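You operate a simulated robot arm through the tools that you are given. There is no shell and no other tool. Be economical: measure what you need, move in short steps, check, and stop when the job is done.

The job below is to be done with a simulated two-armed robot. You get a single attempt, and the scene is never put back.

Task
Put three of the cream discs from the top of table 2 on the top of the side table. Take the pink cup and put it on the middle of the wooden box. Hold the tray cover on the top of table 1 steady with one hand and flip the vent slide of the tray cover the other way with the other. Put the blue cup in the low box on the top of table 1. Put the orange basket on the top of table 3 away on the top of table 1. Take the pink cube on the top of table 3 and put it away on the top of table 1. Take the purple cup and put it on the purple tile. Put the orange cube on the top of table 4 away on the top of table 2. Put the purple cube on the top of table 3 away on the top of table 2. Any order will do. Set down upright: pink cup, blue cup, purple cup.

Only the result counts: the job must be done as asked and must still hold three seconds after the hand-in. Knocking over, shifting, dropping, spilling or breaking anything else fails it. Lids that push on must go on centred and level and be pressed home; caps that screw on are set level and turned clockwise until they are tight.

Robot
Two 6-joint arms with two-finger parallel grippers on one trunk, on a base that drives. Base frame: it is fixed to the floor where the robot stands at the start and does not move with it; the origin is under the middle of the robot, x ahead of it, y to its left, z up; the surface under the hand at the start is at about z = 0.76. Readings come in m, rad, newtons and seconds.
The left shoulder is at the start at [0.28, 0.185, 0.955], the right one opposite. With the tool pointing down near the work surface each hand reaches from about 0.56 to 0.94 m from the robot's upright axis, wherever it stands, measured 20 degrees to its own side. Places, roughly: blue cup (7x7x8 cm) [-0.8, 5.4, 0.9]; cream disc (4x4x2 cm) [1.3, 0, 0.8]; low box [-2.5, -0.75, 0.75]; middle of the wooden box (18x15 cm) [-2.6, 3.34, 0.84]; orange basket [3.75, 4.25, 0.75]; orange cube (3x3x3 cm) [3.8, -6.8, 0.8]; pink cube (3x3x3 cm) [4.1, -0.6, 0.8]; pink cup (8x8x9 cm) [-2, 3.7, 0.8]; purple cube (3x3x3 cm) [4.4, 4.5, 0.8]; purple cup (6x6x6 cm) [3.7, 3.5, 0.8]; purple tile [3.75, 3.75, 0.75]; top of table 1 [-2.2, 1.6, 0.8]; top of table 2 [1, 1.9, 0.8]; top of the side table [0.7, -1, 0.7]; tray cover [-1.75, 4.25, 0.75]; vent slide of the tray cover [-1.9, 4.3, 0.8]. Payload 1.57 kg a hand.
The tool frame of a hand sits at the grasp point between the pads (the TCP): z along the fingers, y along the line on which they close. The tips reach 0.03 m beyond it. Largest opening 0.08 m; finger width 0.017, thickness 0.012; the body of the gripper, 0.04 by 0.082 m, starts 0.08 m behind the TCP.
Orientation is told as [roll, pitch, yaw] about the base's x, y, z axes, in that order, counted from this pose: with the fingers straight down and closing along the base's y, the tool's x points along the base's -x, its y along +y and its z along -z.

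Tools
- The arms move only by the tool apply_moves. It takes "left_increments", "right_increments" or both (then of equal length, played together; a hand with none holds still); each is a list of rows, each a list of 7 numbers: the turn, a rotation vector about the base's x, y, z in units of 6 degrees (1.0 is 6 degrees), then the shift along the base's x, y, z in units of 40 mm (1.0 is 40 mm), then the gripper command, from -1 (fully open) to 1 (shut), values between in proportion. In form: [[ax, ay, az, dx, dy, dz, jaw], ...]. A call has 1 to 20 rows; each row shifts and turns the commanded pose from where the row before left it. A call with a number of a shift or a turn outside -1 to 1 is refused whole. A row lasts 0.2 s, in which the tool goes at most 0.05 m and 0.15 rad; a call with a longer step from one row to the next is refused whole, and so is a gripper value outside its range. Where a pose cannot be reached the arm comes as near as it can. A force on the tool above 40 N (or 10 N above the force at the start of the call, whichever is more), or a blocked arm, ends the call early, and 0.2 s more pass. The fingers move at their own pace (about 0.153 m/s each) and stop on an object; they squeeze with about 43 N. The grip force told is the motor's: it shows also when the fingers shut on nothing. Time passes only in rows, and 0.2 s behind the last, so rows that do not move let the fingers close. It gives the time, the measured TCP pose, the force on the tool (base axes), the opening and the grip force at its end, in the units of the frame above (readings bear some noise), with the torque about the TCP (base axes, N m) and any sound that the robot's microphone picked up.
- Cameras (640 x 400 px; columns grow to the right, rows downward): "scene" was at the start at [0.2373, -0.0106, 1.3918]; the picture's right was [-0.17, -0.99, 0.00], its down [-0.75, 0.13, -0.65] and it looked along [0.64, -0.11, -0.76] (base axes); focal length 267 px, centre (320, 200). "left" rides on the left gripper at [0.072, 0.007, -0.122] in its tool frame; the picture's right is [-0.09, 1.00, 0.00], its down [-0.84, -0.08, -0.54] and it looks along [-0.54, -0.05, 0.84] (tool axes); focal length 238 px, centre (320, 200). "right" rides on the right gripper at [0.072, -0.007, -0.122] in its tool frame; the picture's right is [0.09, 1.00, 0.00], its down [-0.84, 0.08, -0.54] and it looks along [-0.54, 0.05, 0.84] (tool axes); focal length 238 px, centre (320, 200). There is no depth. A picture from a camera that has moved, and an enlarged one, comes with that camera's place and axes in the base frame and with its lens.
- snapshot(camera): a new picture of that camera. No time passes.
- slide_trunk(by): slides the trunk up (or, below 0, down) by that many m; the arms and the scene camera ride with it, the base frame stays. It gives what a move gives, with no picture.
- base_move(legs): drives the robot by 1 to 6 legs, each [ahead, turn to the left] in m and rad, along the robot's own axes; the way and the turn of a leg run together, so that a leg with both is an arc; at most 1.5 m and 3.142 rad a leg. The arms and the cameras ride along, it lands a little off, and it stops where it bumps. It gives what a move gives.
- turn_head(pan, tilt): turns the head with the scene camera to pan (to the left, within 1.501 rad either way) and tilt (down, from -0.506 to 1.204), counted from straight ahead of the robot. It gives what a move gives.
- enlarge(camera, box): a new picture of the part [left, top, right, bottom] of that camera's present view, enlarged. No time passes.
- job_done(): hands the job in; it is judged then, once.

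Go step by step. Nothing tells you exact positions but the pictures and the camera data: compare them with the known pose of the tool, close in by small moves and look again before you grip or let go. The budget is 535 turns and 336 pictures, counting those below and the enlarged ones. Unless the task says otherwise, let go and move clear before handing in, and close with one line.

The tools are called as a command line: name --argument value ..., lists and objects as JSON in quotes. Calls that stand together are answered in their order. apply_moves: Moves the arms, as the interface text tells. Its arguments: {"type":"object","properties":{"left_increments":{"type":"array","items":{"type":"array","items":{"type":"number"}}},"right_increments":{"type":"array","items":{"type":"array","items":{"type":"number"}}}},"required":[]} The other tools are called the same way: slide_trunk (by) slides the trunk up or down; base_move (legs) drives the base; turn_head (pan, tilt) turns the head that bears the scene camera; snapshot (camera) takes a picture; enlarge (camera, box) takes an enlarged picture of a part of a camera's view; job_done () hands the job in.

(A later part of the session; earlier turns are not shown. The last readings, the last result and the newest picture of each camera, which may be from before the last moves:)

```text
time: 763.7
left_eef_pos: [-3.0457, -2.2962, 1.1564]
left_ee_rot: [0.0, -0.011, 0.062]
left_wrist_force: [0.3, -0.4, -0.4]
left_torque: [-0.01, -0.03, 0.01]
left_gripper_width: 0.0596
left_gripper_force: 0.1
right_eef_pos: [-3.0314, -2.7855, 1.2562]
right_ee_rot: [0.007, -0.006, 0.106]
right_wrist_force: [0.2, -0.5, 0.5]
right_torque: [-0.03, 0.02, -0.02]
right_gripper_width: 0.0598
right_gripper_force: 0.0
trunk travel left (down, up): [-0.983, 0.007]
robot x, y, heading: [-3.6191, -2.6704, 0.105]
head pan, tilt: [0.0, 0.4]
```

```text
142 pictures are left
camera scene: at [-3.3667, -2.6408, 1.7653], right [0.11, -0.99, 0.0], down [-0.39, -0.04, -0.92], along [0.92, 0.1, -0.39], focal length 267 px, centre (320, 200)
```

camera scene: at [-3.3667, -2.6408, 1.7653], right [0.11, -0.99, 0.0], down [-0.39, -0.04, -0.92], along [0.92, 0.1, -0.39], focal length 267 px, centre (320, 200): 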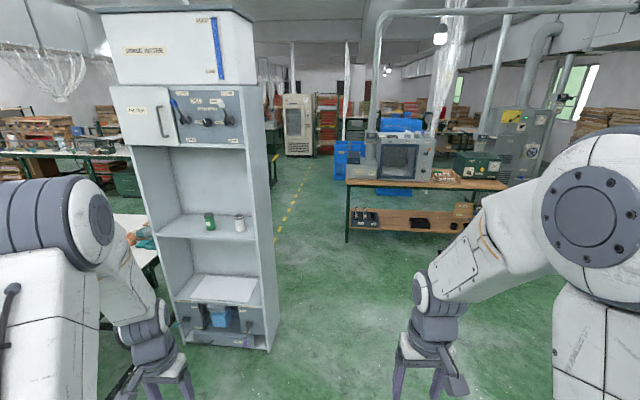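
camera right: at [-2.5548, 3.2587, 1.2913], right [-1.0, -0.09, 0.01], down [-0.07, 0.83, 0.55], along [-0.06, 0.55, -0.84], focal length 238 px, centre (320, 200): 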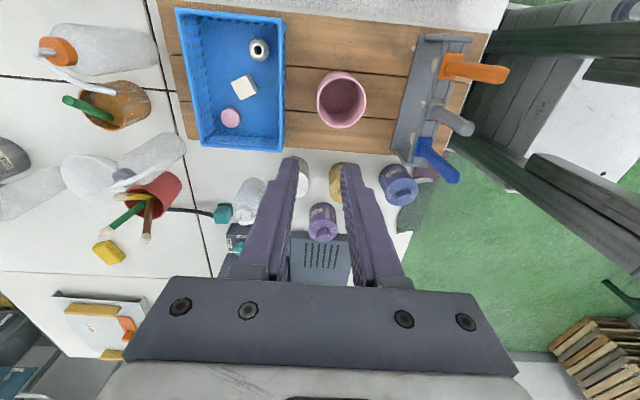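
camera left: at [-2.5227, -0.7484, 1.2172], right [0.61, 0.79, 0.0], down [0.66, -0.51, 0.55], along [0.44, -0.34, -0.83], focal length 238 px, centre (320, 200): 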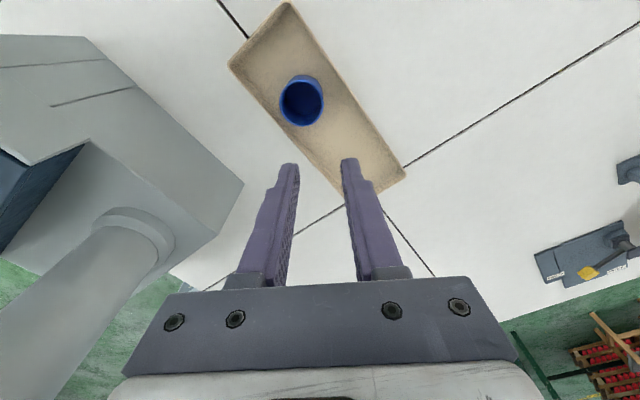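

base_move --legs '[[0, -0.15], [1.5, 0], [0.65, 0], [0, 0.95], [1.15, 0], [0, -0.9]]'

snapshot --camera "scene"

```text
time: 785.1
left_eef_pos: [-0.2126, -1.4976, 1.1584]
left_ee_rot: [-0.001, -0.011, -0.003]
left_wrist_force: [-0.2, -0.4, 0.9]
left_torque: [-0.01, -0.01, -0.02]
left_gripper_width: 0.0601
left_gripper_force: 0.0
right_eef_pos: [-0.2301, -1.988, 1.2555]
right_ee_rot: [0.007, -0.007, 0.039]
right_wrist_force: [0.8, 0.2, -0.2]
right_torque: [0.02, 0.04, -0.01]
right_gripper_width: 0.06
right_gripper_force: 0.0
trunk travel left (down, up): [-0.983, 0.007]
robot x, y, heading: [-0.8086, -1.836, 0.04]
head pan, tilt: [0.0, 0.4]
```

```text
141 pictures are left
camera scene: at [-0.5547, -1.8213, 1.7654], right [0.04, -1.0, 0.0], down [-0.39, -0.02, -0.92], along [0.92, 0.04, -0.39], focal length 267 px, centre (320, 200)
```

scene: 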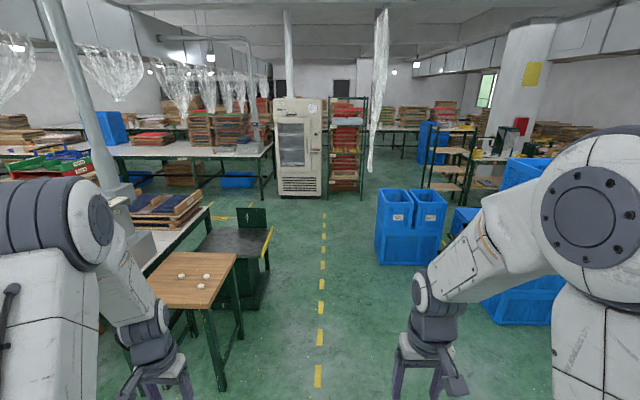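

base_move --legs '[[0, -0.04], [1.5, 0], [1.5, 0], [0.2, 0], [0, 1.57], [1.5, 0]]'

base_move --legs '[[1.5, 0], [1.3, 0]]'

turn_head --pan -0.7 --tilt 0.5

snapshot --camera "scene"

```text
time: 812.0
left_eef_pos: [2.1008, 0.2543, 1.1584]
left_ee_rot: [0.0, -0.011, 1.525]
left_wrist_force: [-0.3, -1.1, 0.6]
left_torque: [-0.02, -0.01, 0.04]
left_gripper_width: 0.06
left_gripper_force: 0.0
right_eef_pos: [2.5894, 0.2148, 1.2553]
right_ee_rot: [0.006, -0.009, 1.569]
right_wrist_force: [-0.6, -0.5, -0.3]
right_torque: [-0.04, 0.0, 0.0]
right_gripper_width: 0.0599
right_gripper_force: 0.0
trunk travel left (down, up): [-0.983, 0.007]
robot x, y, heading: [2.4126, -0.3543, 1.565]
head pan, tilt: [0.0, 0.4]
```

```text
time: 825.6
left_eef_pos: [2.1401, 3.078, 1.158]
left_ee_rot: [0.0, -0.012, 1.516]
left_wrist_force: [0.5, -0.1, 0.0]
left_torque: [-0.01, -0.01, -0.01]
left_gripper_width: 0.0601
left_gripper_force: 0.1
right_eef_pos: [2.6282, 3.0352, 1.2561]
right_ee_rot: [0.007, -0.005, 1.56]
right_wrist_force: [0.3, 0.1, 0.7]
right_torque: [0.0, -0.03, 0.01]
right_gripper_width: 0.0599
right_gripper_force: 0.0
trunk travel left (down, up): [-0.983, 0.007]
robot x, y, heading: [2.4462, 2.4652, 1.56]
head pan, tilt: [0.0, 0.4]
```

```text
time: 826.7
left_eef_pos: [2.1387, 3.0774, 1.1583]
left_ee_rot: [-0.001, -0.01, 1.517]
left_wrist_force: [1.0, -0.3, 0.2]
left_torque: [0.0, -0.05, 0.02]
left_gripper_width: 0.06
left_gripper_force: 0.0
right_eef_pos: [2.6282, 3.0365, 1.2549]
right_ee_rot: [0.008, -0.006, 1.559]
right_wrist_force: [0.2, 0.1, 1.5]
right_torque: [0.01, 0.0, 0.0]
right_gripper_width: 0.0602
right_gripper_force: 0.1
trunk travel left (down, up): [-0.983, 0.007]
robot x, y, heading: [2.4435, 2.4664, 1.56]
head pan, tilt: [-0.7, 0.499]
```

```text
140 pictures are left
camera scene: at [2.506, 2.6969, 1.7563], right [0.76, -0.65, 0.0], down [-0.31, -0.36, -0.88], along [0.57, 0.67, -0.48], focal length 267 px, centre (320, 200)
```

scene: 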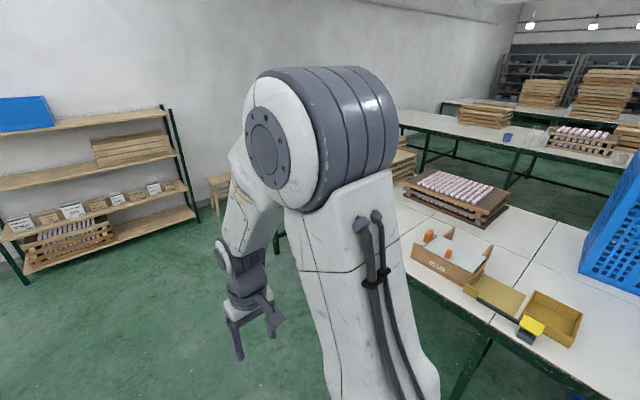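

base_move --legs '[[1.25, 0], [0, -1.56]]'

turn_head --pan 0.0 --tilt 0.6

snapshot --camera "scene"

```text
time: 836.8
left_eef_pos: [3.0757, 4.0294, 1.1586]
left_ee_rot: [0.002, -0.012, -0.044]
left_wrist_force: [-0.1, 0.0, 0.0]
left_torque: [0.01, 0.0, -0.02]
left_gripper_width: 0.0599
left_gripper_force: 0.1
right_eef_pos: [3.0383, 3.5421, 1.2555]
right_ee_rot: [0.007, -0.008, -0.001]
right_wrist_force: [0.1, -0.1, -0.2]
right_torque: [-0.01, -0.01, 0.0]
right_gripper_width: 0.06
right_gripper_force: 0.2
trunk travel left (down, up): [-0.983, 0.007]
robot x, y, heading: [2.4656, 3.7187, 0.001]
head pan, tilt: [-0.7, 0.499]
```

```text
time: 837.9
left_eef_pos: [3.0757, 4.0298, 1.1574]
left_ee_rot: [0.0, -0.013, -0.044]
left_wrist_force: [0.4, 0.6, -0.9]
left_torque: [0.01, 0.01, 0.01]
left_gripper_width: 0.0601
left_gripper_force: 0.0
right_eef_pos: [3.0395, 3.5417, 1.2558]
right_ee_rot: [0.007, -0.006, -0.001]
right_wrist_force: [-0.8, 0.2, 0.3]
right_torque: [0.01, 0.0, 0.01]
right_gripper_width: 0.0599
right_gripper_force: 0.1
trunk travel left (down, up): [-0.983, 0.007]
robot x, y, heading: [2.4664, 3.7201, -0.002]
head pan, tilt: [0.0, 0.6]
```

```text
139 pictures are left
camera scene: at [2.7158, 3.7211, 1.7472], right [0.0, -1.0, 0.0], down [-0.56, 0.0, -0.83], along [0.83, 0.0, -0.56], focal length 267 px, centre (320, 200)
```

scene: 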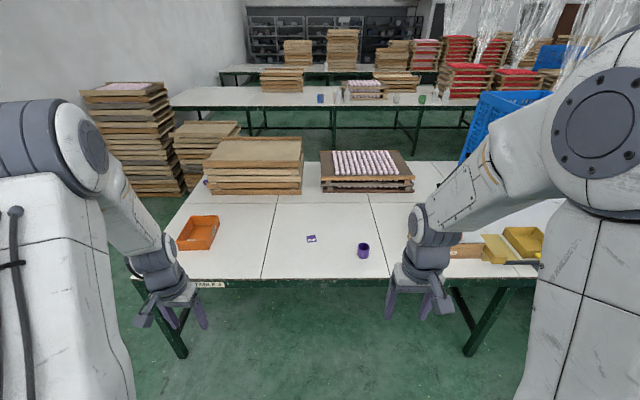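

Purple cup is at (3.69,3.51), the purple tile at (3.81,3.77), the basket at (3.81,4.39), and the purple cube at the table's north end near (4.38,4.54). I close in for the purple cup.

base_move --legs '[[0.6, 0]]'

slide_trunk --by -0.17

turn_head --pan 0.0 --tilt 0.9

snapshot --camera "scene"

snapshot --camera "right"

```text
time: 841.2
left_eef_pos: [3.6618, 4.0387, 1.1589]
left_ee_rot: [0.0, -0.012, -0.033]
left_wrist_force: [0.2, 0.0, -1.6]
left_torque: [0.0, 0.0, 0.02]
left_gripper_width: 0.0601
left_gripper_force: 0.0
right_eef_pos: [3.6304, 3.5492, 1.2547]
right_ee_rot: [0.007, -0.007, 0.011]
right_wrist_force: [0.6, 0.4, 0.4]
right_torque: [-0.02, -0.02, 0.01]
right_gripper_width: 0.0599
right_gripper_force: 0.1
trunk travel left (down, up): [-0.983, 0.007]
robot x, y, heading: [3.0574, 3.722, 0.011]
head pan, tilt: [0.0, 0.6]
```

```text
time: 843.1
left_eef_pos: [3.6634, 4.0382, 0.9878]
left_ee_rot: [0.0, -0.013, -0.032]
left_wrist_force: [-1.2, 0.0, -0.1]
left_torque: [-0.01, 0.03, 0.04]
left_gripper_width: 0.0599
left_gripper_force: 0.1
right_eef_pos: [3.6301, 3.5499, 1.0864]
right_ee_rot: [0.007, -0.009, 0.011]
right_wrist_force: [-0.2, -0.5, 0.2]
right_torque: [0.02, 0.03, -0.04]
right_gripper_width: 0.06
right_gripper_force: 0.1
trunk travel left (down, up): [-0.813, 0.177]
robot x, y, heading: [3.0557, 3.7234, 0.009]
head pan, tilt: [0.0, 0.6]
```

```text
time: 843.9
left_eef_pos: [3.6639, 4.0394, 0.989]
left_ee_rot: [0.0, -0.011, -0.032]
left_wrist_force: [-0.1, 0.2, 0.2]
left_torque: [0.0, -0.01, 0.0]
left_gripper_width: 0.0598
left_gripper_force: 0.1
right_eef_pos: [3.6311, 3.5497, 1.0854]
right_ee_rot: [0.006, -0.007, 0.01]
right_wrist_force: [0.1, -0.1, 0.3]
right_torque: [0.0, -0.03, -0.01]
right_gripper_width: 0.0599
right_gripper_force: 0.1
trunk travel left (down, up): [-0.813, 0.177]
robot x, y, heading: [3.0574, 3.7213, 0.006]
head pan, tilt: [0.0, 0.901]
```

```text
138 pictures are left
camera scene: at [3.2937, 3.7259, 1.5524], right [0.01, -1.0, 0.0], down [-0.78, -0.01, -0.62], along [0.62, 0.01, -0.78], focal length 267 px, centre (320, 200)
```

scene: 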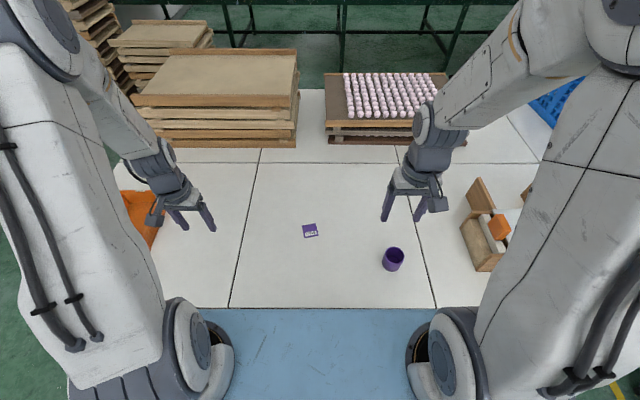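

```text
137 pictures are left
camera right: at [3.558, 3.5411, 1.2082], right [-0.1, 0.99, 0.01], down [0.83, 0.08, 0.55], along [0.55, 0.06, -0.84], focal length 238 px, centre (320, 200)
```

right: 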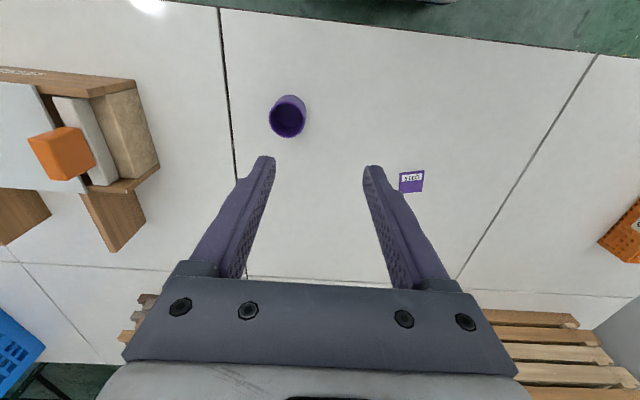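

apply_moves --right_increments '[[0, 0, 0, 0.45, -0.6, -0.5, -1], [0, 0, 0, 0.45, -0.58, -0.8, -1], [0, 0, 0, 0, 0, -1, -1], [0, 0, 0, 0, 0, -1, -1], [0, 0, 0, 0, 0, -1, -1]]'

snapshot --camera "right"

```text
time: 845.1
left_eef_pos: [3.6628, 4.0377, 0.9887]
left_ee_rot: [-0.001, -0.014, -0.034]
left_wrist_force: [-1.0, -0.5, 0.0]
left_torque: [0.0, 0.02, 0.02]
left_gripper_width: 0.0601
left_gripper_force: 0.0
right_eef_pos: [3.6673, 3.5035, 0.913]
right_ee_rot: [0.006, -0.009, 0.012]
right_wrist_force: [0.6, 0.4, 1.1]
right_torque: [0.01, 0.01, -0.01]
right_gripper_width: 0.0802
right_gripper_force: 0.1
trunk travel left (down, up): [-0.813, 0.177]
robot x, y, heading: [3.0578, 3.7229, 0.011]
head pan, tilt: [0.0, 0.901]
```

```text
136 pictures are left
camera right: at [3.5946, 3.4953, 1.0361], right [-0.1, 0.99, 0.01], down [0.83, 0.08, 0.55], along [0.55, 0.06, -0.84], focal length 238 px, centre (320, 200)
```

right: 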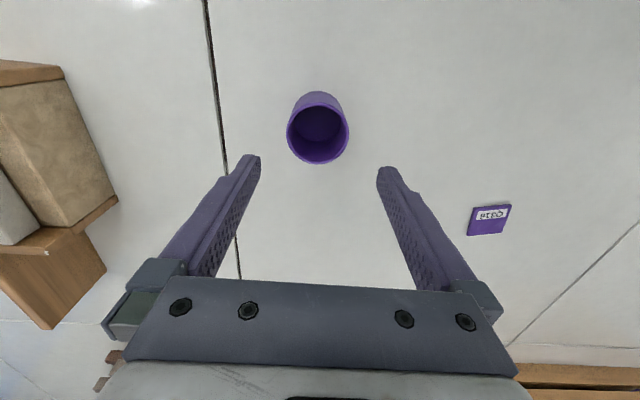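

apply_moves --right_increments '[[0, 0, 0, -0.1, 0, -0.9, -1], [0, 0, 0, 0, 0, -0.9, -1], [0, 0, 0, 0, 0, -0.9, -1], [0, 0, 0, 0, 0, 0, -0.6], [0, 0, 0, 0, 0, 0, 0], [0, 0, 0, 0, 0, 0, 1], [0, 0, 0, 0, 0, 0, 1]]'

snapshot --camera "right"

```text
time: 846.7
left_eef_pos: [3.6624, 4.0377, 0.9896]
left_ee_rot: [0.001, -0.012, -0.032]
left_wrist_force: [-0.1, 0.0, -0.6]
left_torque: [-0.01, -0.01, -0.02]
left_gripper_width: 0.0603
left_gripper_force: 0.0
right_eef_pos: [3.6639, 3.5029, 0.8048]
right_ee_rot: [0.007, -0.008, 0.011]
right_wrist_force: [0.1, 0.6, 9.8]
right_torque: [-0.23, 0.01, -0.02]
right_gripper_width: 0.0572
right_gripper_force: 42.9
right hand out of reach, approached as far as the arm can: row 2
trunk travel left (down, up): [-0.813, 0.177]
robot x, y, heading: [3.0597, 3.7224, 0.008]
head pan, tilt: [0.0, 0.901]
```

```text
135 pictures are left
camera right: at [3.5918, 3.4946, 0.928], right [-0.1, 0.99, 0.01], down [0.83, 0.08, 0.55], along [0.55, 0.06, -0.84], focal length 238 px, centre (320, 200)
```

right: 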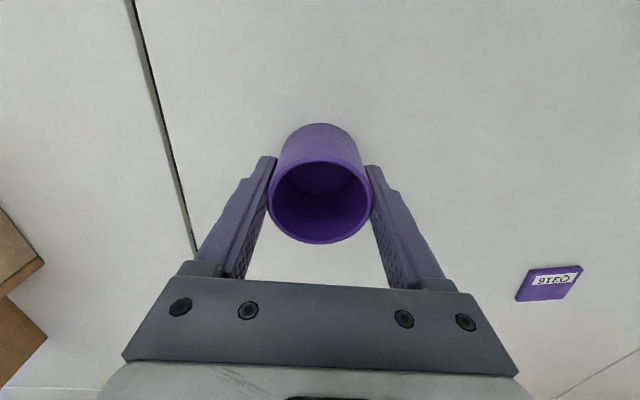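

Gripped. I lift and carry it over the purple tile.

apply_moves --right_increments '[[0, 0, 0, 0, 0, 0.5, 1], [0, 0, 0, 0, 0, 0.9, 1], [0, 0, 0, 0, 0, 0.9, 1], [0, 0, 0, 0.38, 0.82, 0.2, 1], [0, 0, 0, 0.38, 0.82, 0.2, 1], [0, 0, 0, 0.38, 0.82, 0, 1], [0, 0, 0, 0.38, 0.82, 0, 1], [0, 0, 0, 0.38, 0.82, 0, 1], [0, 0, 0, 0.38, 0.82, 0, 1], [0, 0, 0, 0.38, 0.82, 0, 1], [0, 0, 0, 0.38, 0.82, 0, 1]]'

snapshot --camera "right"

snapshot --camera "scene"

```text
time: 849.1
left_eef_pos: [3.6632, 4.038, 0.9882]
left_ee_rot: [0.0, -0.014, -0.034]
left_wrist_force: [0.9, -0.2, 0.7]
left_torque: [-0.06, 0.07, -0.02]
left_gripper_width: 0.06
left_gripper_force: 0.0
right_eef_pos: [3.7847, 3.7656, 0.9118]
right_ee_rot: [0.007, -0.007, 0.011]
right_wrist_force: [-0.6, -1.0, -1.2]
right_torque: [0.01, 0.0, -0.01]
right_gripper_width: 0.057
right_gripper_force: 43.6
right hand out of reach, approached as far as the arm can: row 3
trunk travel left (down, up): [-0.813, 0.177]
robot x, y, heading: [3.0589, 3.7209, 0.01]
head pan, tilt: [0.0, 0.901]
```

```text
134 pictures are left
camera right: at [3.7127, 3.7574, 1.0356], right [-0.1, 0.99, 0.01], down [0.83, 0.08, 0.55], along [0.54, 0.06, -0.84], focal length 238 px, centre (320, 200)
```

right: 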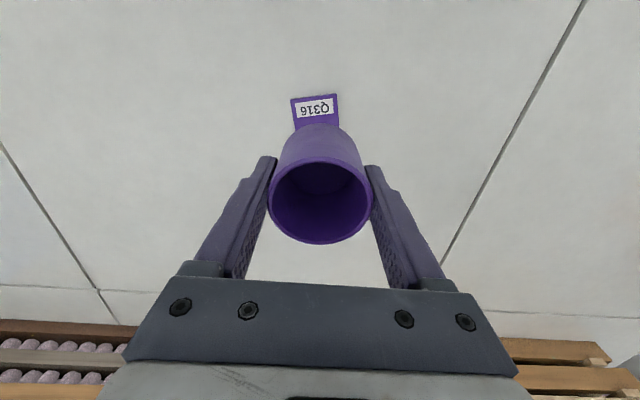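

```text
133 pictures are left
camera scene: at [3.2936, 3.7258, 1.5524], right [0.01, -1.0, 0.0], down [-0.78, -0.01, -0.62], along [0.62, 0.01, -0.78], focal length 267 px, centre (320, 200)
```

scene: 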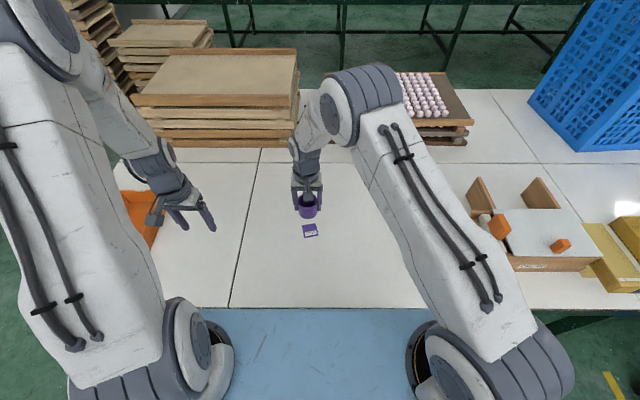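

apply_moves --right_increments '[[0, 0, 0, 0, -0.13, -0.8, 1], [0, 0, 0, 0, 0, -0.8, 1], [0, 0, 0, 0, 0, -0.7, 1], [0, 0, 0, 0, 0, -0.1, 1], [0, 0, 0, 0, 0, 0, 1]]'

snapshot --camera "right"

```text
time: 850.3
left_eef_pos: [3.6641, 4.0381, 0.9886]
left_ee_rot: [0.0, -0.013, -0.033]
left_wrist_force: [1.0, 0.6, 1.1]
left_torque: [0.0, -0.03, 0.0]
left_gripper_width: 0.0601
left_gripper_force: 0.0
right_eef_pos: [3.7854, 3.7592, 0.8166]
right_ee_rot: [0.008, -0.005, 0.009]
right_wrist_force: [0.2, 0.4, -1.7]
right_torque: [0.01, 0.0, -0.01]
right_gripper_width: 0.0568
right_gripper_force: 42.8
trunk travel left (down, up): [-0.813, 0.177]
robot x, y, heading: [3.0584, 3.7255, 0.008]
head pan, tilt: [0.0, 0.901]
```

```text
132 pictures are left
camera right: at [3.7128, 3.7513, 0.9392], right [-0.1, 0.99, 0.01], down [0.83, 0.08, 0.55], along [0.55, 0.06, -0.84], focal length 238 px, centre (320, 200)
```

right: 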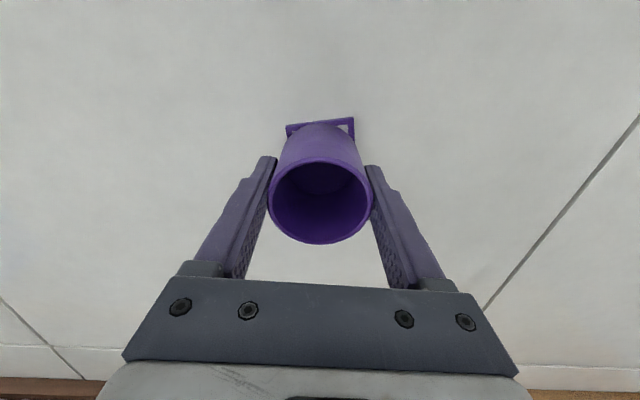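

apply_moves --right_increments '[[0, 0, 0, 0, 0, -0.07, 1], [0, 0, 0, 0, 0, -0.07, 1], [0, 0, 0, 0, 0, -0.05, 1], [0, 0, 0, 0, 0, 0, 1]]'

```text
time: 851.3
left_eef_pos: [3.662, 4.0393, 0.9887]
left_ee_rot: [0.0, -0.013, -0.033]
left_wrist_force: [0.3, -0.3, -0.3]
left_torque: [0.02, 0.0, -0.01]
left_gripper_width: 0.0601
left_gripper_force: 0.1
right_eef_pos: [3.7865, 3.7598, 0.8097]
right_ee_rot: [0.009, -0.008, 0.01]
right_wrist_force: [-0.7, -1.1, 8.0]
right_torque: [-0.13, 0.08, -0.02]
right_gripper_width: 0.0571
right_gripper_force: 43.1
trunk travel left (down, up): [-0.813, 0.177]
robot x, y, heading: [3.0568, 3.7206, 0.007]
head pan, tilt: [0.0, 0.901]
```

Contact with the tile. I open and lift clear.

apply_moves --right_increments '[[0, 0, 0, 0, 0, 0.02, 0.2], [0, 0, 0, 0, 0, 0, -0.6], [0, 0, 0, 0, 0, 0, -1], [0, 0, 0, 0, 0, 0, -1], [0, 0, 0, 0, 0, 0.6, -1], [0, 0, 0, 0, 0, 0.9, -1], [0, 0, 0, 0, 0, 0.9, -1], [0, 0, 0, -0.5, -0.5, 0.9, -1], [0, 0, 0, -0.8, -0.8, 0.5, -1]]'

snapshot --camera "scene"

enlarge --camera "scene" --box '[260, 170, 380, 270]'

snapshot --camera "left"

```text
time: 853.3
left_eef_pos: [3.6617, 4.0389, 0.9885]
left_ee_rot: [0.0, -0.012, -0.035]
left_wrist_force: [-0.3, -1.0, 0.4]
left_torque: [-0.03, 0.01, -0.01]
left_gripper_width: 0.0599
left_gripper_force: 0.0
right_eef_pos: [3.7318, 3.7074, 0.9621]
right_ee_rot: [0.006, -0.007, 0.011]
right_wrist_force: [0.3, 0.2, -0.3]
right_torque: [-0.02, 0.01, 0.0]
right_gripper_width: 0.0797
right_gripper_force: 0.0
trunk travel left (down, up): [-0.813, 0.177]
robot x, y, heading: [3.06, 3.7196, 0.009]
head pan, tilt: [0.0, 0.901]
```

```text
131 pictures are left
camera scene: at [3.2938, 3.7261, 1.5524], right [0.01, -1.0, 0.0], down [-0.78, -0.01, -0.62], along [0.62, 0.01, -0.78], focal length 267 px, centre (320, 200)
```

scene: 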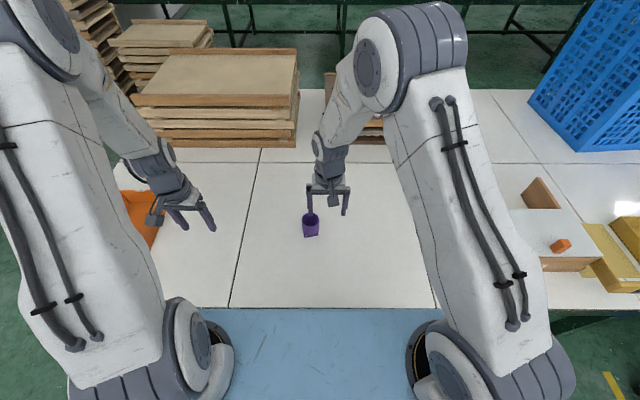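

```text
4.00 times, centred on (320, 220) of scene
camera zoom: at [3.2938, 3.7261, 1.5524], right [0.01, -1.0, 0.0], down [-0.78, -0.01, -0.62], along [0.62, 0.01, -0.78], focal length 1069 px, centre (320, 120)
```

zoom: 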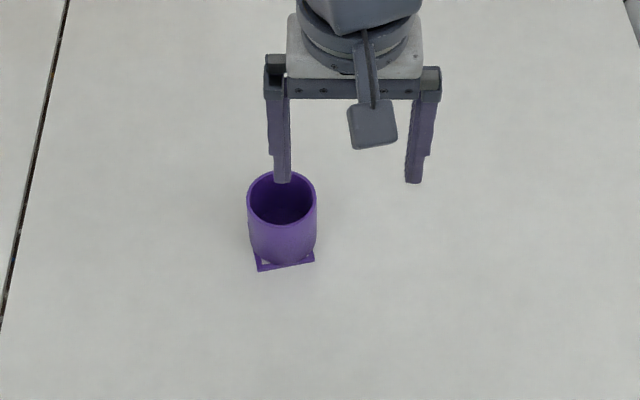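

```text
129 pictures are left
camera left: at [3.5894, 4.0468, 1.1087], right [0.12, 0.99, 0.0], down [0.83, -0.1, 0.55], along [0.55, -0.07, -0.83], focal length 238 px, centre (320, 200)
```

left: 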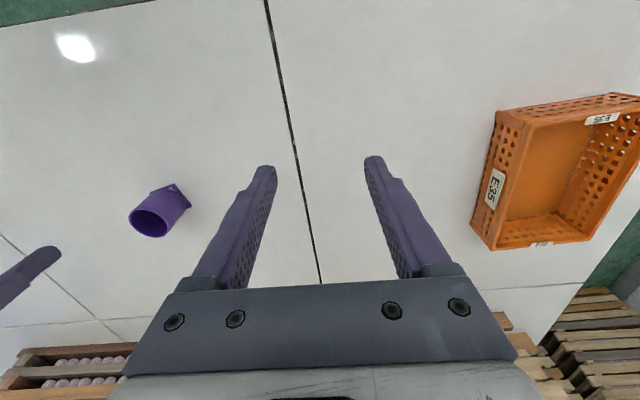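

The purple cup stands on its tile. Next I shift north toward the orange basket.

slide_trunk --by 0.17

apply_moves --right_increments '[[0, 0, 0, -0.6, -0.6, 0.3, -0.5], [0, 0, 0, -0.6, -0.6, 0.3, -0.5], [0, 0, 0, -0.6, -0.6, 0.3, -0.5], [0, 0, 0, 0, -0.6, 0, -0.5]]' --left_increments '[[0, 0, 0, 0, 0, 0.5, -0.5], [0, 0, 0, 0, 0, 0.5, -0.5], [0, 0, 0, 0, 0, 0.5, -0.5], [0, 0, 0, 0, 0, 0, -0.5]]'

base_move --legs '[[-0.4, 0], [0, 1.57], [0.42, 0], [0, -1.57], [0.4, 0]]'

snapshot --camera "scene"

snapshot --camera "left"

```text
time: 855.2
left_eef_pos: [3.6641, 4.0377, 1.1582]
left_ee_rot: [0.001, -0.011, -0.033]
left_wrist_force: [0.7, 0.2, -0.5]
left_torque: [0.03, 0.02, -0.01]
left_gripper_width: 0.06
left_gripper_force: 0.0
right_eef_pos: [3.7333, 3.7069, 1.1319]
right_ee_rot: [0.005, -0.006, 0.01]
right_wrist_force: [0.0, 0.2, -0.1]
right_torque: [0.02, 0.02, -0.02]
right_gripper_width: 0.0798
right_gripper_force: 0.0
trunk travel left (down, up): [-0.983, 0.007]
robot x, y, heading: [3.0555, 3.7212, 0.005]
head pan, tilt: [0.0, 0.901]
```

```text
time: 856.2
left_eef_pos: [3.6619, 4.0388, 1.2198]
left_ee_rot: [0.0, -0.012, -0.033]
left_wrist_force: [0.6, -0.2, 0.4]
left_torque: [0.0, -0.01, -0.03]
left_gripper_width: 0.0599
left_gripper_force: 0.1
right_eef_pos: [3.6608, 3.6108, 1.1681]
right_ee_rot: [0.011, -0.009, 0.01]
right_wrist_force: [-0.7, 0.1, 0.2]
right_torque: [0.02, -0.01, -0.04]
right_gripper_width: 0.0602
right_gripper_force: 0.1
trunk travel left (down, up): [-0.983, 0.007]
robot x, y, heading: [3.0591, 3.721, 0.006]
head pan, tilt: [0.0, 0.901]
```

```text
time: 870.7
left_eef_pos: [3.6552, 4.4414, 1.219]
left_ee_rot: [0.0, -0.012, -0.061]
left_wrist_force: [-0.2, -0.2, 0.0]
left_torque: [-0.06, 0.03, -0.02]
left_gripper_width: 0.0602
left_gripper_force: 0.0
right_eef_pos: [3.6407, 4.0122, 1.1669]
right_ee_rot: [0.008, -0.006, -0.02]
right_wrist_force: [0.1, 0.4, -0.2]
right_torque: [-0.01, -0.04, -0.01]
right_gripper_width: 0.0599
right_gripper_force: 0.1
trunk travel left (down, up): [-0.983, 0.007]
robot x, y, heading: [3.0378, 4.1404, -0.018]
head pan, tilt: [0.0, 0.901]
```

```text
128 pictures are left
camera scene: at [3.2766, 4.1387, 1.7223], right [-0.02, -1.0, 0.0], down [-0.78, 0.01, -0.62], along [0.62, -0.01, -0.78], focal length 267 px, centre (320, 200)
```

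scene: 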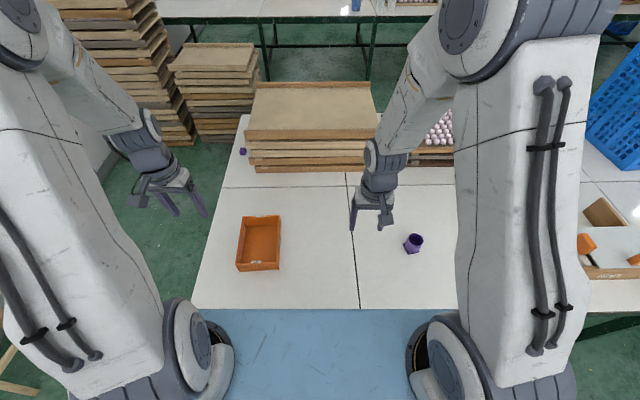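

```text
127 pictures are left
camera left: at [3.5814, 4.4517, 1.3393], right [0.15, 0.99, 0.0], down [0.82, -0.13, 0.55], along [0.55, -0.08, -0.83], focal length 238 px, centre (320, 200)
```

left: 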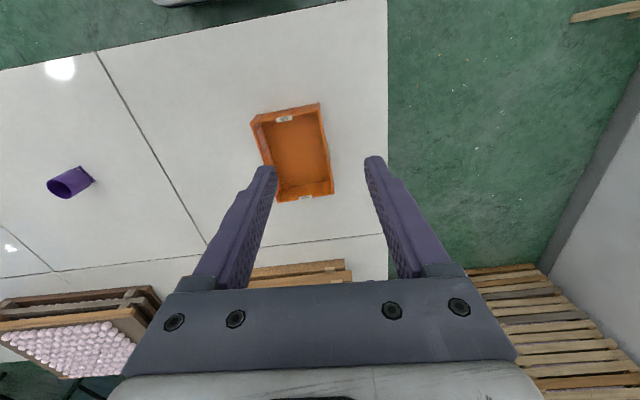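

The basket is about 0.2 by 0.15 m at (3.805,4.36). First I fetch the purple cube from the table's north end: around the corner, then facing south.

base_move --legs '[[-0.3, 0], [0, 0.97], [1.13, 0], [0, -0.95], [0.93, 0]]'

turn_head --pan -0.5 --tilt 0.6

snapshot --camera "scene"

```text
time: 887.6
left_eef_pos: [4.9361, 5.3777, 1.2185]
left_ee_rot: [0.001, -0.013, -0.04]
left_wrist_force: [-0.4, -0.2, 0.5]
left_torque: [-0.02, 0.0, -0.02]
left_gripper_width: 0.0601
left_gripper_force: 0.1
right_eef_pos: [4.9291, 4.9485, 1.1671]
right_ee_rot: [0.007, -0.007, 0.001]
right_wrist_force: [-0.5, 0.0, -0.5]
right_torque: [0.0, -0.01, 0.0]
right_gripper_width: 0.06
right_gripper_force: 0.1
trunk travel left (down, up): [-0.983, 0.007]
robot x, y, heading: [4.3287, 5.0631, 0.003]
head pan, tilt: [0.0, 0.901]
```

```text
time: 888.5
left_eef_pos: [4.9336, 5.3789, 1.2191]
left_ee_rot: [0.001, -0.012, -0.042]
left_wrist_force: [0.4, 0.7, -0.3]
left_torque: [-0.02, 0.0, -0.01]
left_gripper_width: 0.06
left_gripper_force: 0.1
right_eef_pos: [4.9294, 4.9505, 1.1686]
right_ee_rot: [0.008, -0.007, 0.001]
right_wrist_force: [-0.2, -0.9, -0.2]
right_torque: [-0.01, 0.01, -0.01]
right_gripper_width: 0.0602
right_gripper_force: 0.1
trunk travel left (down, up): [-0.983, 0.007]
robot x, y, heading: [4.3265, 5.063, -0.0]
head pan, tilt: [-0.499, 0.6]
```

```text
126 pictures are left
camera scene: at [4.5651, 5.0256, 1.7471], right [-0.48, -0.88, 0.0], down [-0.5, 0.27, -0.82], along [0.73, -0.39, -0.57], focal length 267 px, centre (320, 200)
```

scene: 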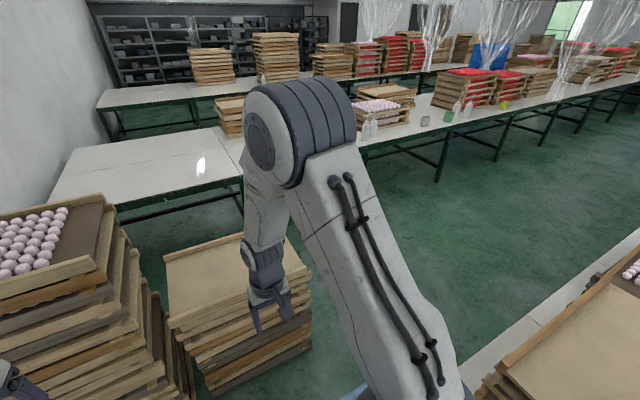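

base_move --legs '[[-0.27, 0], [0, -1.57], [-0.12, 0]]'

turn_head --pan 0.2 --tilt 0.9

snapshot --camera "scene"

snapshot --camera "left"

```text
time: 895.0
left_eef_pos: [4.3853, 4.5904, 1.2193]
left_ee_rot: [-0.002, -0.013, -1.569]
left_wrist_force: [0.6, 0.1, -1.2]
left_torque: [0.01, -0.02, -0.02]
left_gripper_width: 0.06
left_gripper_force: 0.2
right_eef_pos: [3.957, 4.5768, 1.1671]
right_ee_rot: [0.007, -0.009, -1.526]
right_wrist_force: [0.6, 0.4, -0.7]
right_torque: [0.01, 0.04, -0.03]
right_gripper_width: 0.0598
right_gripper_force: 0.0
trunk travel left (down, up): [-0.983, 0.007]
robot x, y, heading: [4.0435, 5.1892, -1.527]
head pan, tilt: [-0.499, 0.6]
```

```text
time: 896.1
left_eef_pos: [4.3853, 4.5902, 1.2193]
left_ee_rot: [0.0, -0.012, -1.569]
left_wrist_force: [0.2, 0.9, -0.3]
left_torque: [0.02, 0.0, 0.02]
left_gripper_width: 0.0599
left_gripper_force: 0.0
right_eef_pos: [3.9579, 4.5767, 1.1681]
right_ee_rot: [0.008, -0.009, -1.524]
right_wrist_force: [0.0, -1.0, -0.2]
right_torque: [-0.03, -0.01, -0.01]
right_gripper_width: 0.0602
right_gripper_force: 0.0
trunk travel left (down, up): [-0.983, 0.007]
robot x, y, heading: [4.0462, 5.1887, -1.528]
head pan, tilt: [0.201, 0.901]
```

```text
125 pictures are left
camera scene: at [4.0734, 4.9539, 1.7224], right [-0.97, -0.24, 0.0], down [-0.19, 0.76, -0.62], along [0.15, -0.6, -0.78], focal length 267 px, centre (320, 200)
```

scene: 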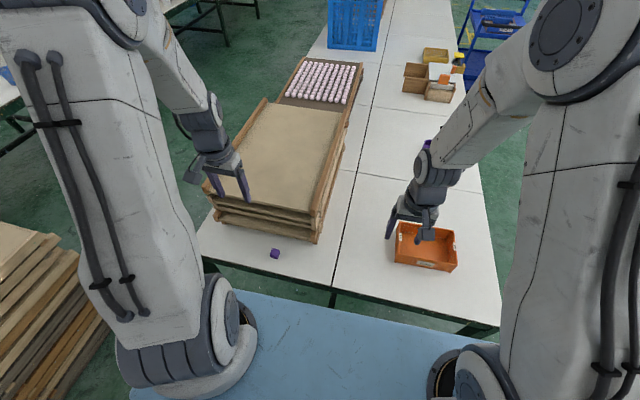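

```text
124 pictures are left
camera left: at [4.3918, 4.663, 1.3393], right [1.0, -0.09, 0.0], down [-0.08, -0.83, 0.55], along [-0.05, -0.55, -0.83], focal length 238 px, centre (320, 200)
```

left: 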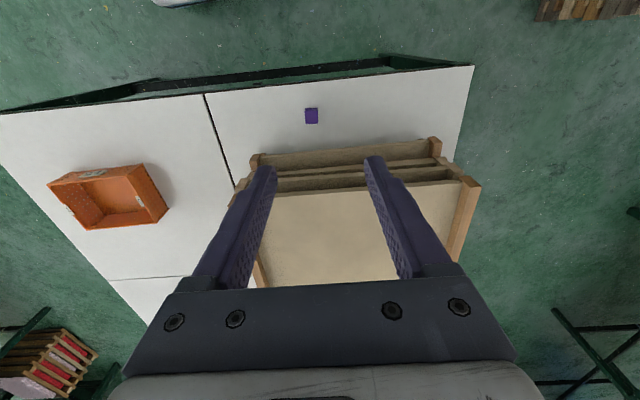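

apply_moves --left_increments '[[0, 0, 0, -0.32, -0.8, -0.3, -0.4], [0, 0, 0, -0.32, -0.8, -0.3, -0.4], [0, 0, 0, 0, 0, -1, -0.4], [0, 0, 0, 0, 0, -1, -0.4], [0, 0, 0, 0, 0, -1, -0.4], [0, 0, 0, 0, 0, -1, -0.4], [0, 0, 0, 0, 0, -1, -0.4], [0, 0, 0, 0, 0, -1, -0.4], [0, 0, 0, 0, 0, -1, -0.4]]'

snapshot --camera "left"

```text
time: 898.1
left_eef_pos: [4.3574, 4.5263, 0.9156]
left_ee_rot: [-0.001, -0.012, -1.568]
left_wrist_force: [0.4, -1.0, 0.1]
left_torque: [0.01, 0.03, 0.0]
left_gripper_width: 0.056
left_gripper_force: 0.1
right_eef_pos: [3.9576, 4.5768, 1.168]
right_ee_rot: [0.009, -0.008, -1.525]
right_wrist_force: [-0.8, -0.4, -0.2]
right_torque: [-0.01, -0.03, 0.01]
right_gripper_width: 0.0599
right_gripper_force: 0.1
trunk travel left (down, up): [-0.983, 0.007]
robot x, y, heading: [4.048, 5.1819, -1.524]
head pan, tilt: [0.201, 0.901]
```

```text
123 pictures are left
camera left: at [4.3649, 4.5986, 1.0368], right [1.0, -0.09, 0.0], down [-0.08, -0.83, 0.55], along [-0.05, -0.55, -0.83], focal length 238 px, centre (320, 200)
```

left: 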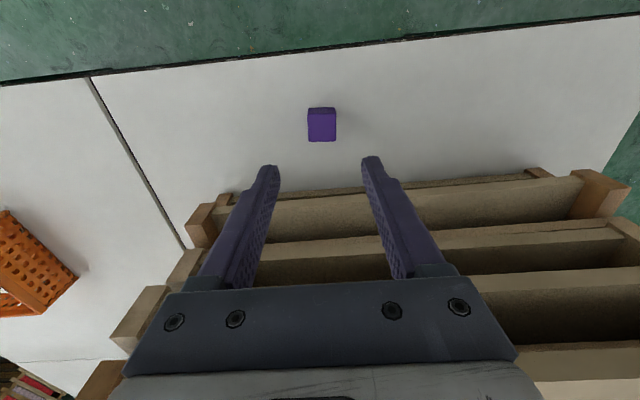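

apply_moves --left_increments '[[0, 0, 0, 0.05, 0, -1, -0.4], [0, 0, 0, 0, 0, -1, -0.4], [0, 0, 0, 0, 0, -1, -0.4], [0, 0, 0, 0, 0, -0.05, -0.4], [0, 0, 0, 0, 0, 0, 0.4], [0, 0, 0, 0, 0, 0, 1], [0, 0, 0, 0, 0, 0, 1]]'

snapshot --camera "left"

```text
time: 899.7
left_eef_pos: [4.361, 4.5274, 0.794]
left_ee_rot: [0.002, -0.01, -1.569]
left_wrist_force: [0.1, 0.4, 0.5]
left_torque: [-0.02, 0.0, 0.0]
left_gripper_width: 0.0291
left_gripper_force: 38.8
right_eef_pos: [3.9566, 4.5765, 1.1685]
right_ee_rot: [0.009, -0.01, -1.523]
right_wrist_force: [0.3, 0.1, 1.4]
right_torque: [-0.01, -0.01, 0.01]
right_gripper_width: 0.0599
right_gripper_force: 0.0
trunk travel left (down, up): [-0.983, 0.007]
robot x, y, heading: [4.0448, 5.1841, -1.521]
head pan, tilt: [0.201, 0.901]
```

```text
122 pictures are left
camera left: at [4.368, 4.5999, 0.9141], right [1.0, -0.09, 0.0], down [-0.08, -0.83, 0.55], along [-0.05, -0.55, -0.83], focal length 238 px, centre (320, 200)
```

left: 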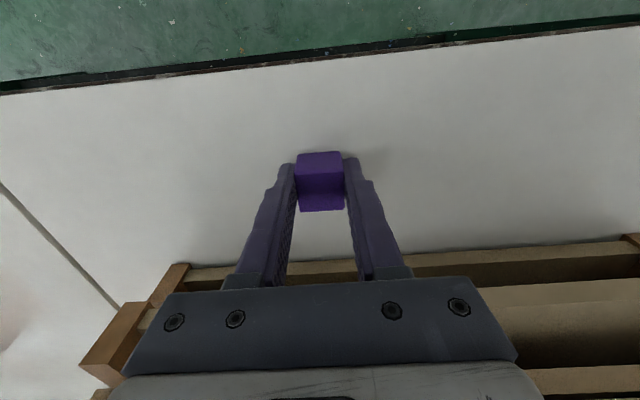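

The purple cube is held. I lift it, lower the trunk a little, and turn the right hand 90° above the basket's near (north) wall.

apply_moves --left_increments '[[0, 0, 0, 0, 0, 1, 1], [0, 0, 0, 0, 0, 1, 1], [0, 0, 0, 0, 0, 1, 1], [0, 0, 0, 0, 0, 1, 1], [0, 0, 0, 0, 0, 1, 1], [0, 0, 0, 0, 0, 1, 1], [0, 0, 0, 0, 0, 1, 1], [0, 0, 0, 0, 0, 1, 1], [0, 0, 0, 0, 0, 1, 1], [0, 0, 0, 0, 0.5, 0.8, 1], [0, 0, 0, 0, 0.5, 0.5, 1], [0, 0, 0, 0, 0, 0.5, 1], [0, 0, 0, 0, 0, 0, 1], [0, 0, 0, 0, 0, 0, 1], [0, 0, 0, 0, 0, 0, 1]]' --right_increments '[[0, 0, 1, -0.3, 0, 0, -0.5], [0, 0, 1, -0.3, 0, 0, -0.5], [0, 0, 1, -0.3, 0, 0, -0.5], [0, 0, 1, -0.3, 0, 0, -0.5], [0, 0, 1, -0.3, 0, 0, -0.5], [0, 0, 1, -0.3, 0, 0, -0.5], [0, 0, 1, -0.3, 0, 0, -0.5], [0, 0, 1, -0.3, 0, 0, -0.5], [0, 0, 1, -0.3, 0, 0, -0.5], [0, 0, 1, -0.3, 0, 0, -0.5], [0, 0, 1, -0.3, 0, 0, -0.5], [0, 0, 1, -0.3, 0, 0, -0.5], [0, 0, 1, 0, 0, 0, -0.5], [0, 0, 1, 0, 0, 0, -0.5], [0, 0, 0.6, 0, 0, 0, -0.5]]'

slide_trunk --by -0.1

snapshot --camera "right"

snapshot --camera "scene"

```text
time: 902.9
left_eef_pos: [4.3611, 4.5686, 1.2256]
left_ee_rot: [-0.001, -0.012, -1.571]
left_wrist_force: [0.2, 0.3, -0.6]
left_torque: [0.01, 0.0, 0.0]
left_gripper_width: 0.029
left_gripper_force: 38.8
right_eef_pos: [3.8134, 4.5775, 1.1673]
right_ee_rot: [0.009, -0.008, 0.004]
right_wrist_force: [0.9, 0.5, -0.8]
right_torque: [0.02, 0.01, -0.03]
right_gripper_width: 0.0601
right_gripper_force: 0.0
trunk travel left (down, up): [-0.983, 0.007]
robot x, y, heading: [4.045, 5.1846, -1.524]
head pan, tilt: [0.201, 0.901]
```

```text
time: 904.2
left_eef_pos: [4.3619, 4.5681, 1.1247]
left_ee_rot: [-0.001, -0.013, -1.568]
left_wrist_force: [-0.3, 0.5, 0.2]
left_torque: [0.01, -0.02, 0.04]
left_gripper_width: 0.0287
left_gripper_force: 39.1
right_eef_pos: [3.8137, 4.576, 1.0673]
right_ee_rot: [0.009, -0.008, 0.004]
right_wrist_force: [0.1, -0.3, 0.4]
right_torque: [-0.01, 0.0, 0.0]
right_gripper_width: 0.0604
right_gripper_force: 0.0
trunk travel left (down, up): [-0.883, 0.107]
robot x, y, heading: [4.0444, 5.188, -1.524]
head pan, tilt: [0.201, 0.901]
```

```text
121 pictures are left
camera right: at [3.7404, 4.5689, 1.1906], right [-0.09, 1.0, 0.01], down [0.83, 0.08, 0.55], along [0.55, 0.06, -0.84], focal length 238 px, centre (320, 200)
```

right: 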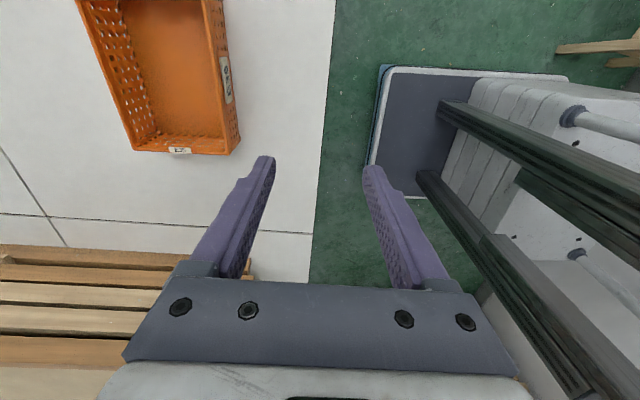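

```text
120 pictures are left
camera scene: at [4.0734, 4.9541, 1.6225], right [-0.97, -0.24, 0.0], down [-0.19, 0.76, -0.62], along [0.15, -0.6, -0.78], focal length 267 px, centre (320, 200)
```

scene: 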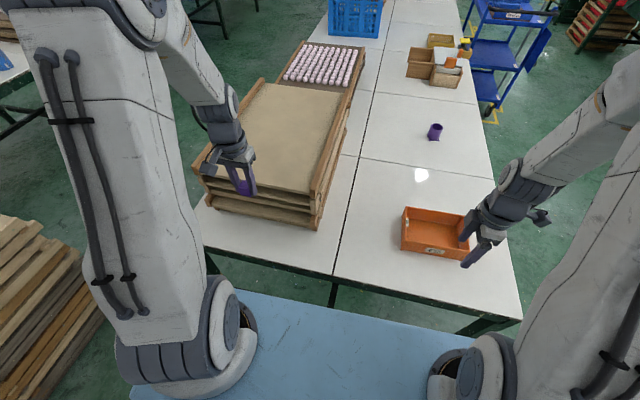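

apply_moves --right_increments '[[0, 0, 0, 0, -0.9, -0.4, -0.4], [0, 0, 0, 0, -0.9, -0.4, -0.4], [0, 0, 0, 0, -0.9, -0.4, -0.4], [0, 0, 0, 0, -0.9, -0.4, -0.4], [0, 0, 0, 0, 0, -0.8, -0.4], [0, 0, 0, 0, 0, -0.8, -0.4], [0, 0, 0, 0, 0, -0.6, -0.4]]'

snapshot --camera "right"

enlarge --camera "scene" --box '[360, 170, 540, 310]'

```text
time: 905.8
left_eef_pos: [4.3623, 4.5691, 1.1245]
left_ee_rot: [-0.001, -0.011, -1.568]
left_wrist_force: [-0.5, 1.1, -0.3]
left_torque: [0.01, 0.01, -0.01]
left_gripper_width: 0.029
left_gripper_force: 38.9
right_eef_pos: [3.8134, 4.4311, 0.9165]
right_ee_rot: [0.007, -0.01, 0.003]
right_wrist_force: [-0.4, -0.7, 0.4]
right_torque: [0.01, 0.0, 0.0]
right_gripper_width: 0.0559
right_gripper_force: 0.0
trunk travel left (down, up): [-0.883, 0.107]
robot x, y, heading: [4.0486, 5.1902, -1.524]
head pan, tilt: [0.201, 0.901]
```

```text
119 pictures are left
camera right: at [3.7407, 4.4238, 1.0387], right [-0.09, 1.0, 0.01], down [0.83, 0.08, 0.55], along [0.55, 0.06, -0.84], focal length 238 px, centre (320, 200)
```

right: 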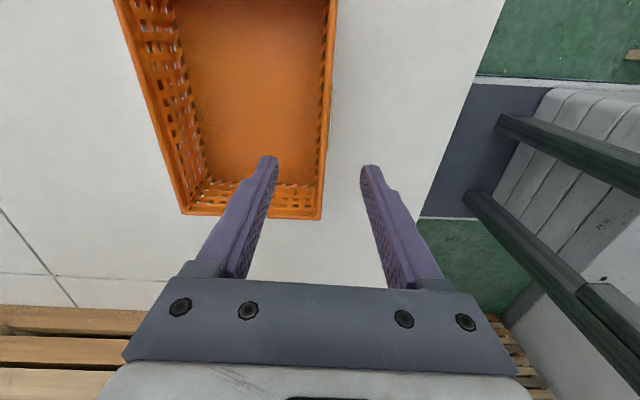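

```text
2.86 times, centred on (450, 240) of scene
camera zoom: at [4.0734, 4.9539, 1.6224], right [-0.97, -0.24, 0.0], down [-0.19, 0.76, -0.62], along [0.15, -0.6, -0.78], focal length 764 px, centre (-51, 86)
```

zoom: 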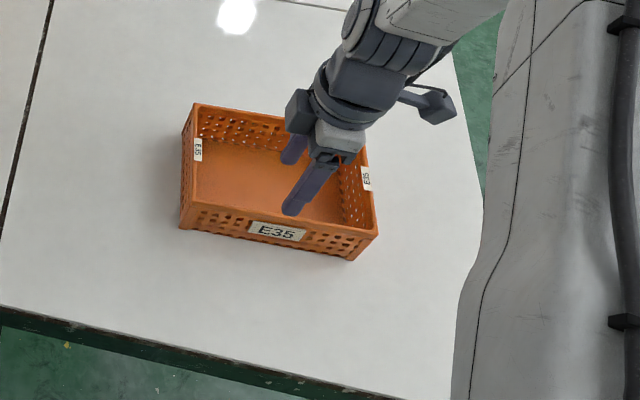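

apply_moves --right_increments '[[0, 0, 0, -0.2, 0.12, -0.8, -0.4], [0, 0, 0, 0, 0, -0.8, -0.4], [0, 0, 0, 0, 0, -0.8, -0.4], [0, 0, 0, 0, 0, -0.1, -0.4], [0, 0, 0, 0, 0, 0, -0.4]]'

snapshot --camera "right"

```text
time: 907.0
left_eef_pos: [4.3623, 4.5682, 1.1253]
left_ee_rot: [-0.001, -0.013, -1.568]
left_wrist_force: [0.1, 0.2, 0.0]
left_torque: [-0.01, 0.02, 0.02]
left_gripper_width: 0.0288
left_gripper_force: 38.9
right_eef_pos: [3.8046, 4.4365, 0.8152]
right_ee_rot: [0.007, -0.009, 0.003]
right_wrist_force: [0.3, -0.2, 0.6]
right_torque: [-0.03, -0.03, -0.01]
right_gripper_width: 0.0561
right_gripper_force: 0.0
trunk travel left (down, up): [-0.883, 0.107]
robot x, y, heading: [4.0448, 5.186, -1.525]
head pan, tilt: [0.201, 0.901]
```

```text
117 pictures are left
camera right: at [3.7321, 4.4288, 0.9381], right [-0.09, 1.0, 0.01], down [0.83, 0.08, 0.55], along [0.55, 0.06, -0.84], focal length 238 px, centre (320, 200)
```

right: 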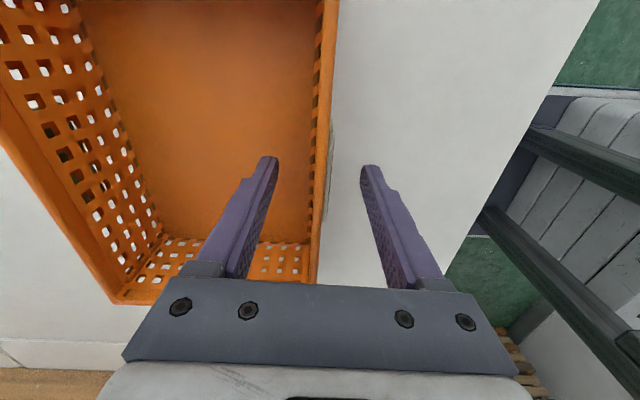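

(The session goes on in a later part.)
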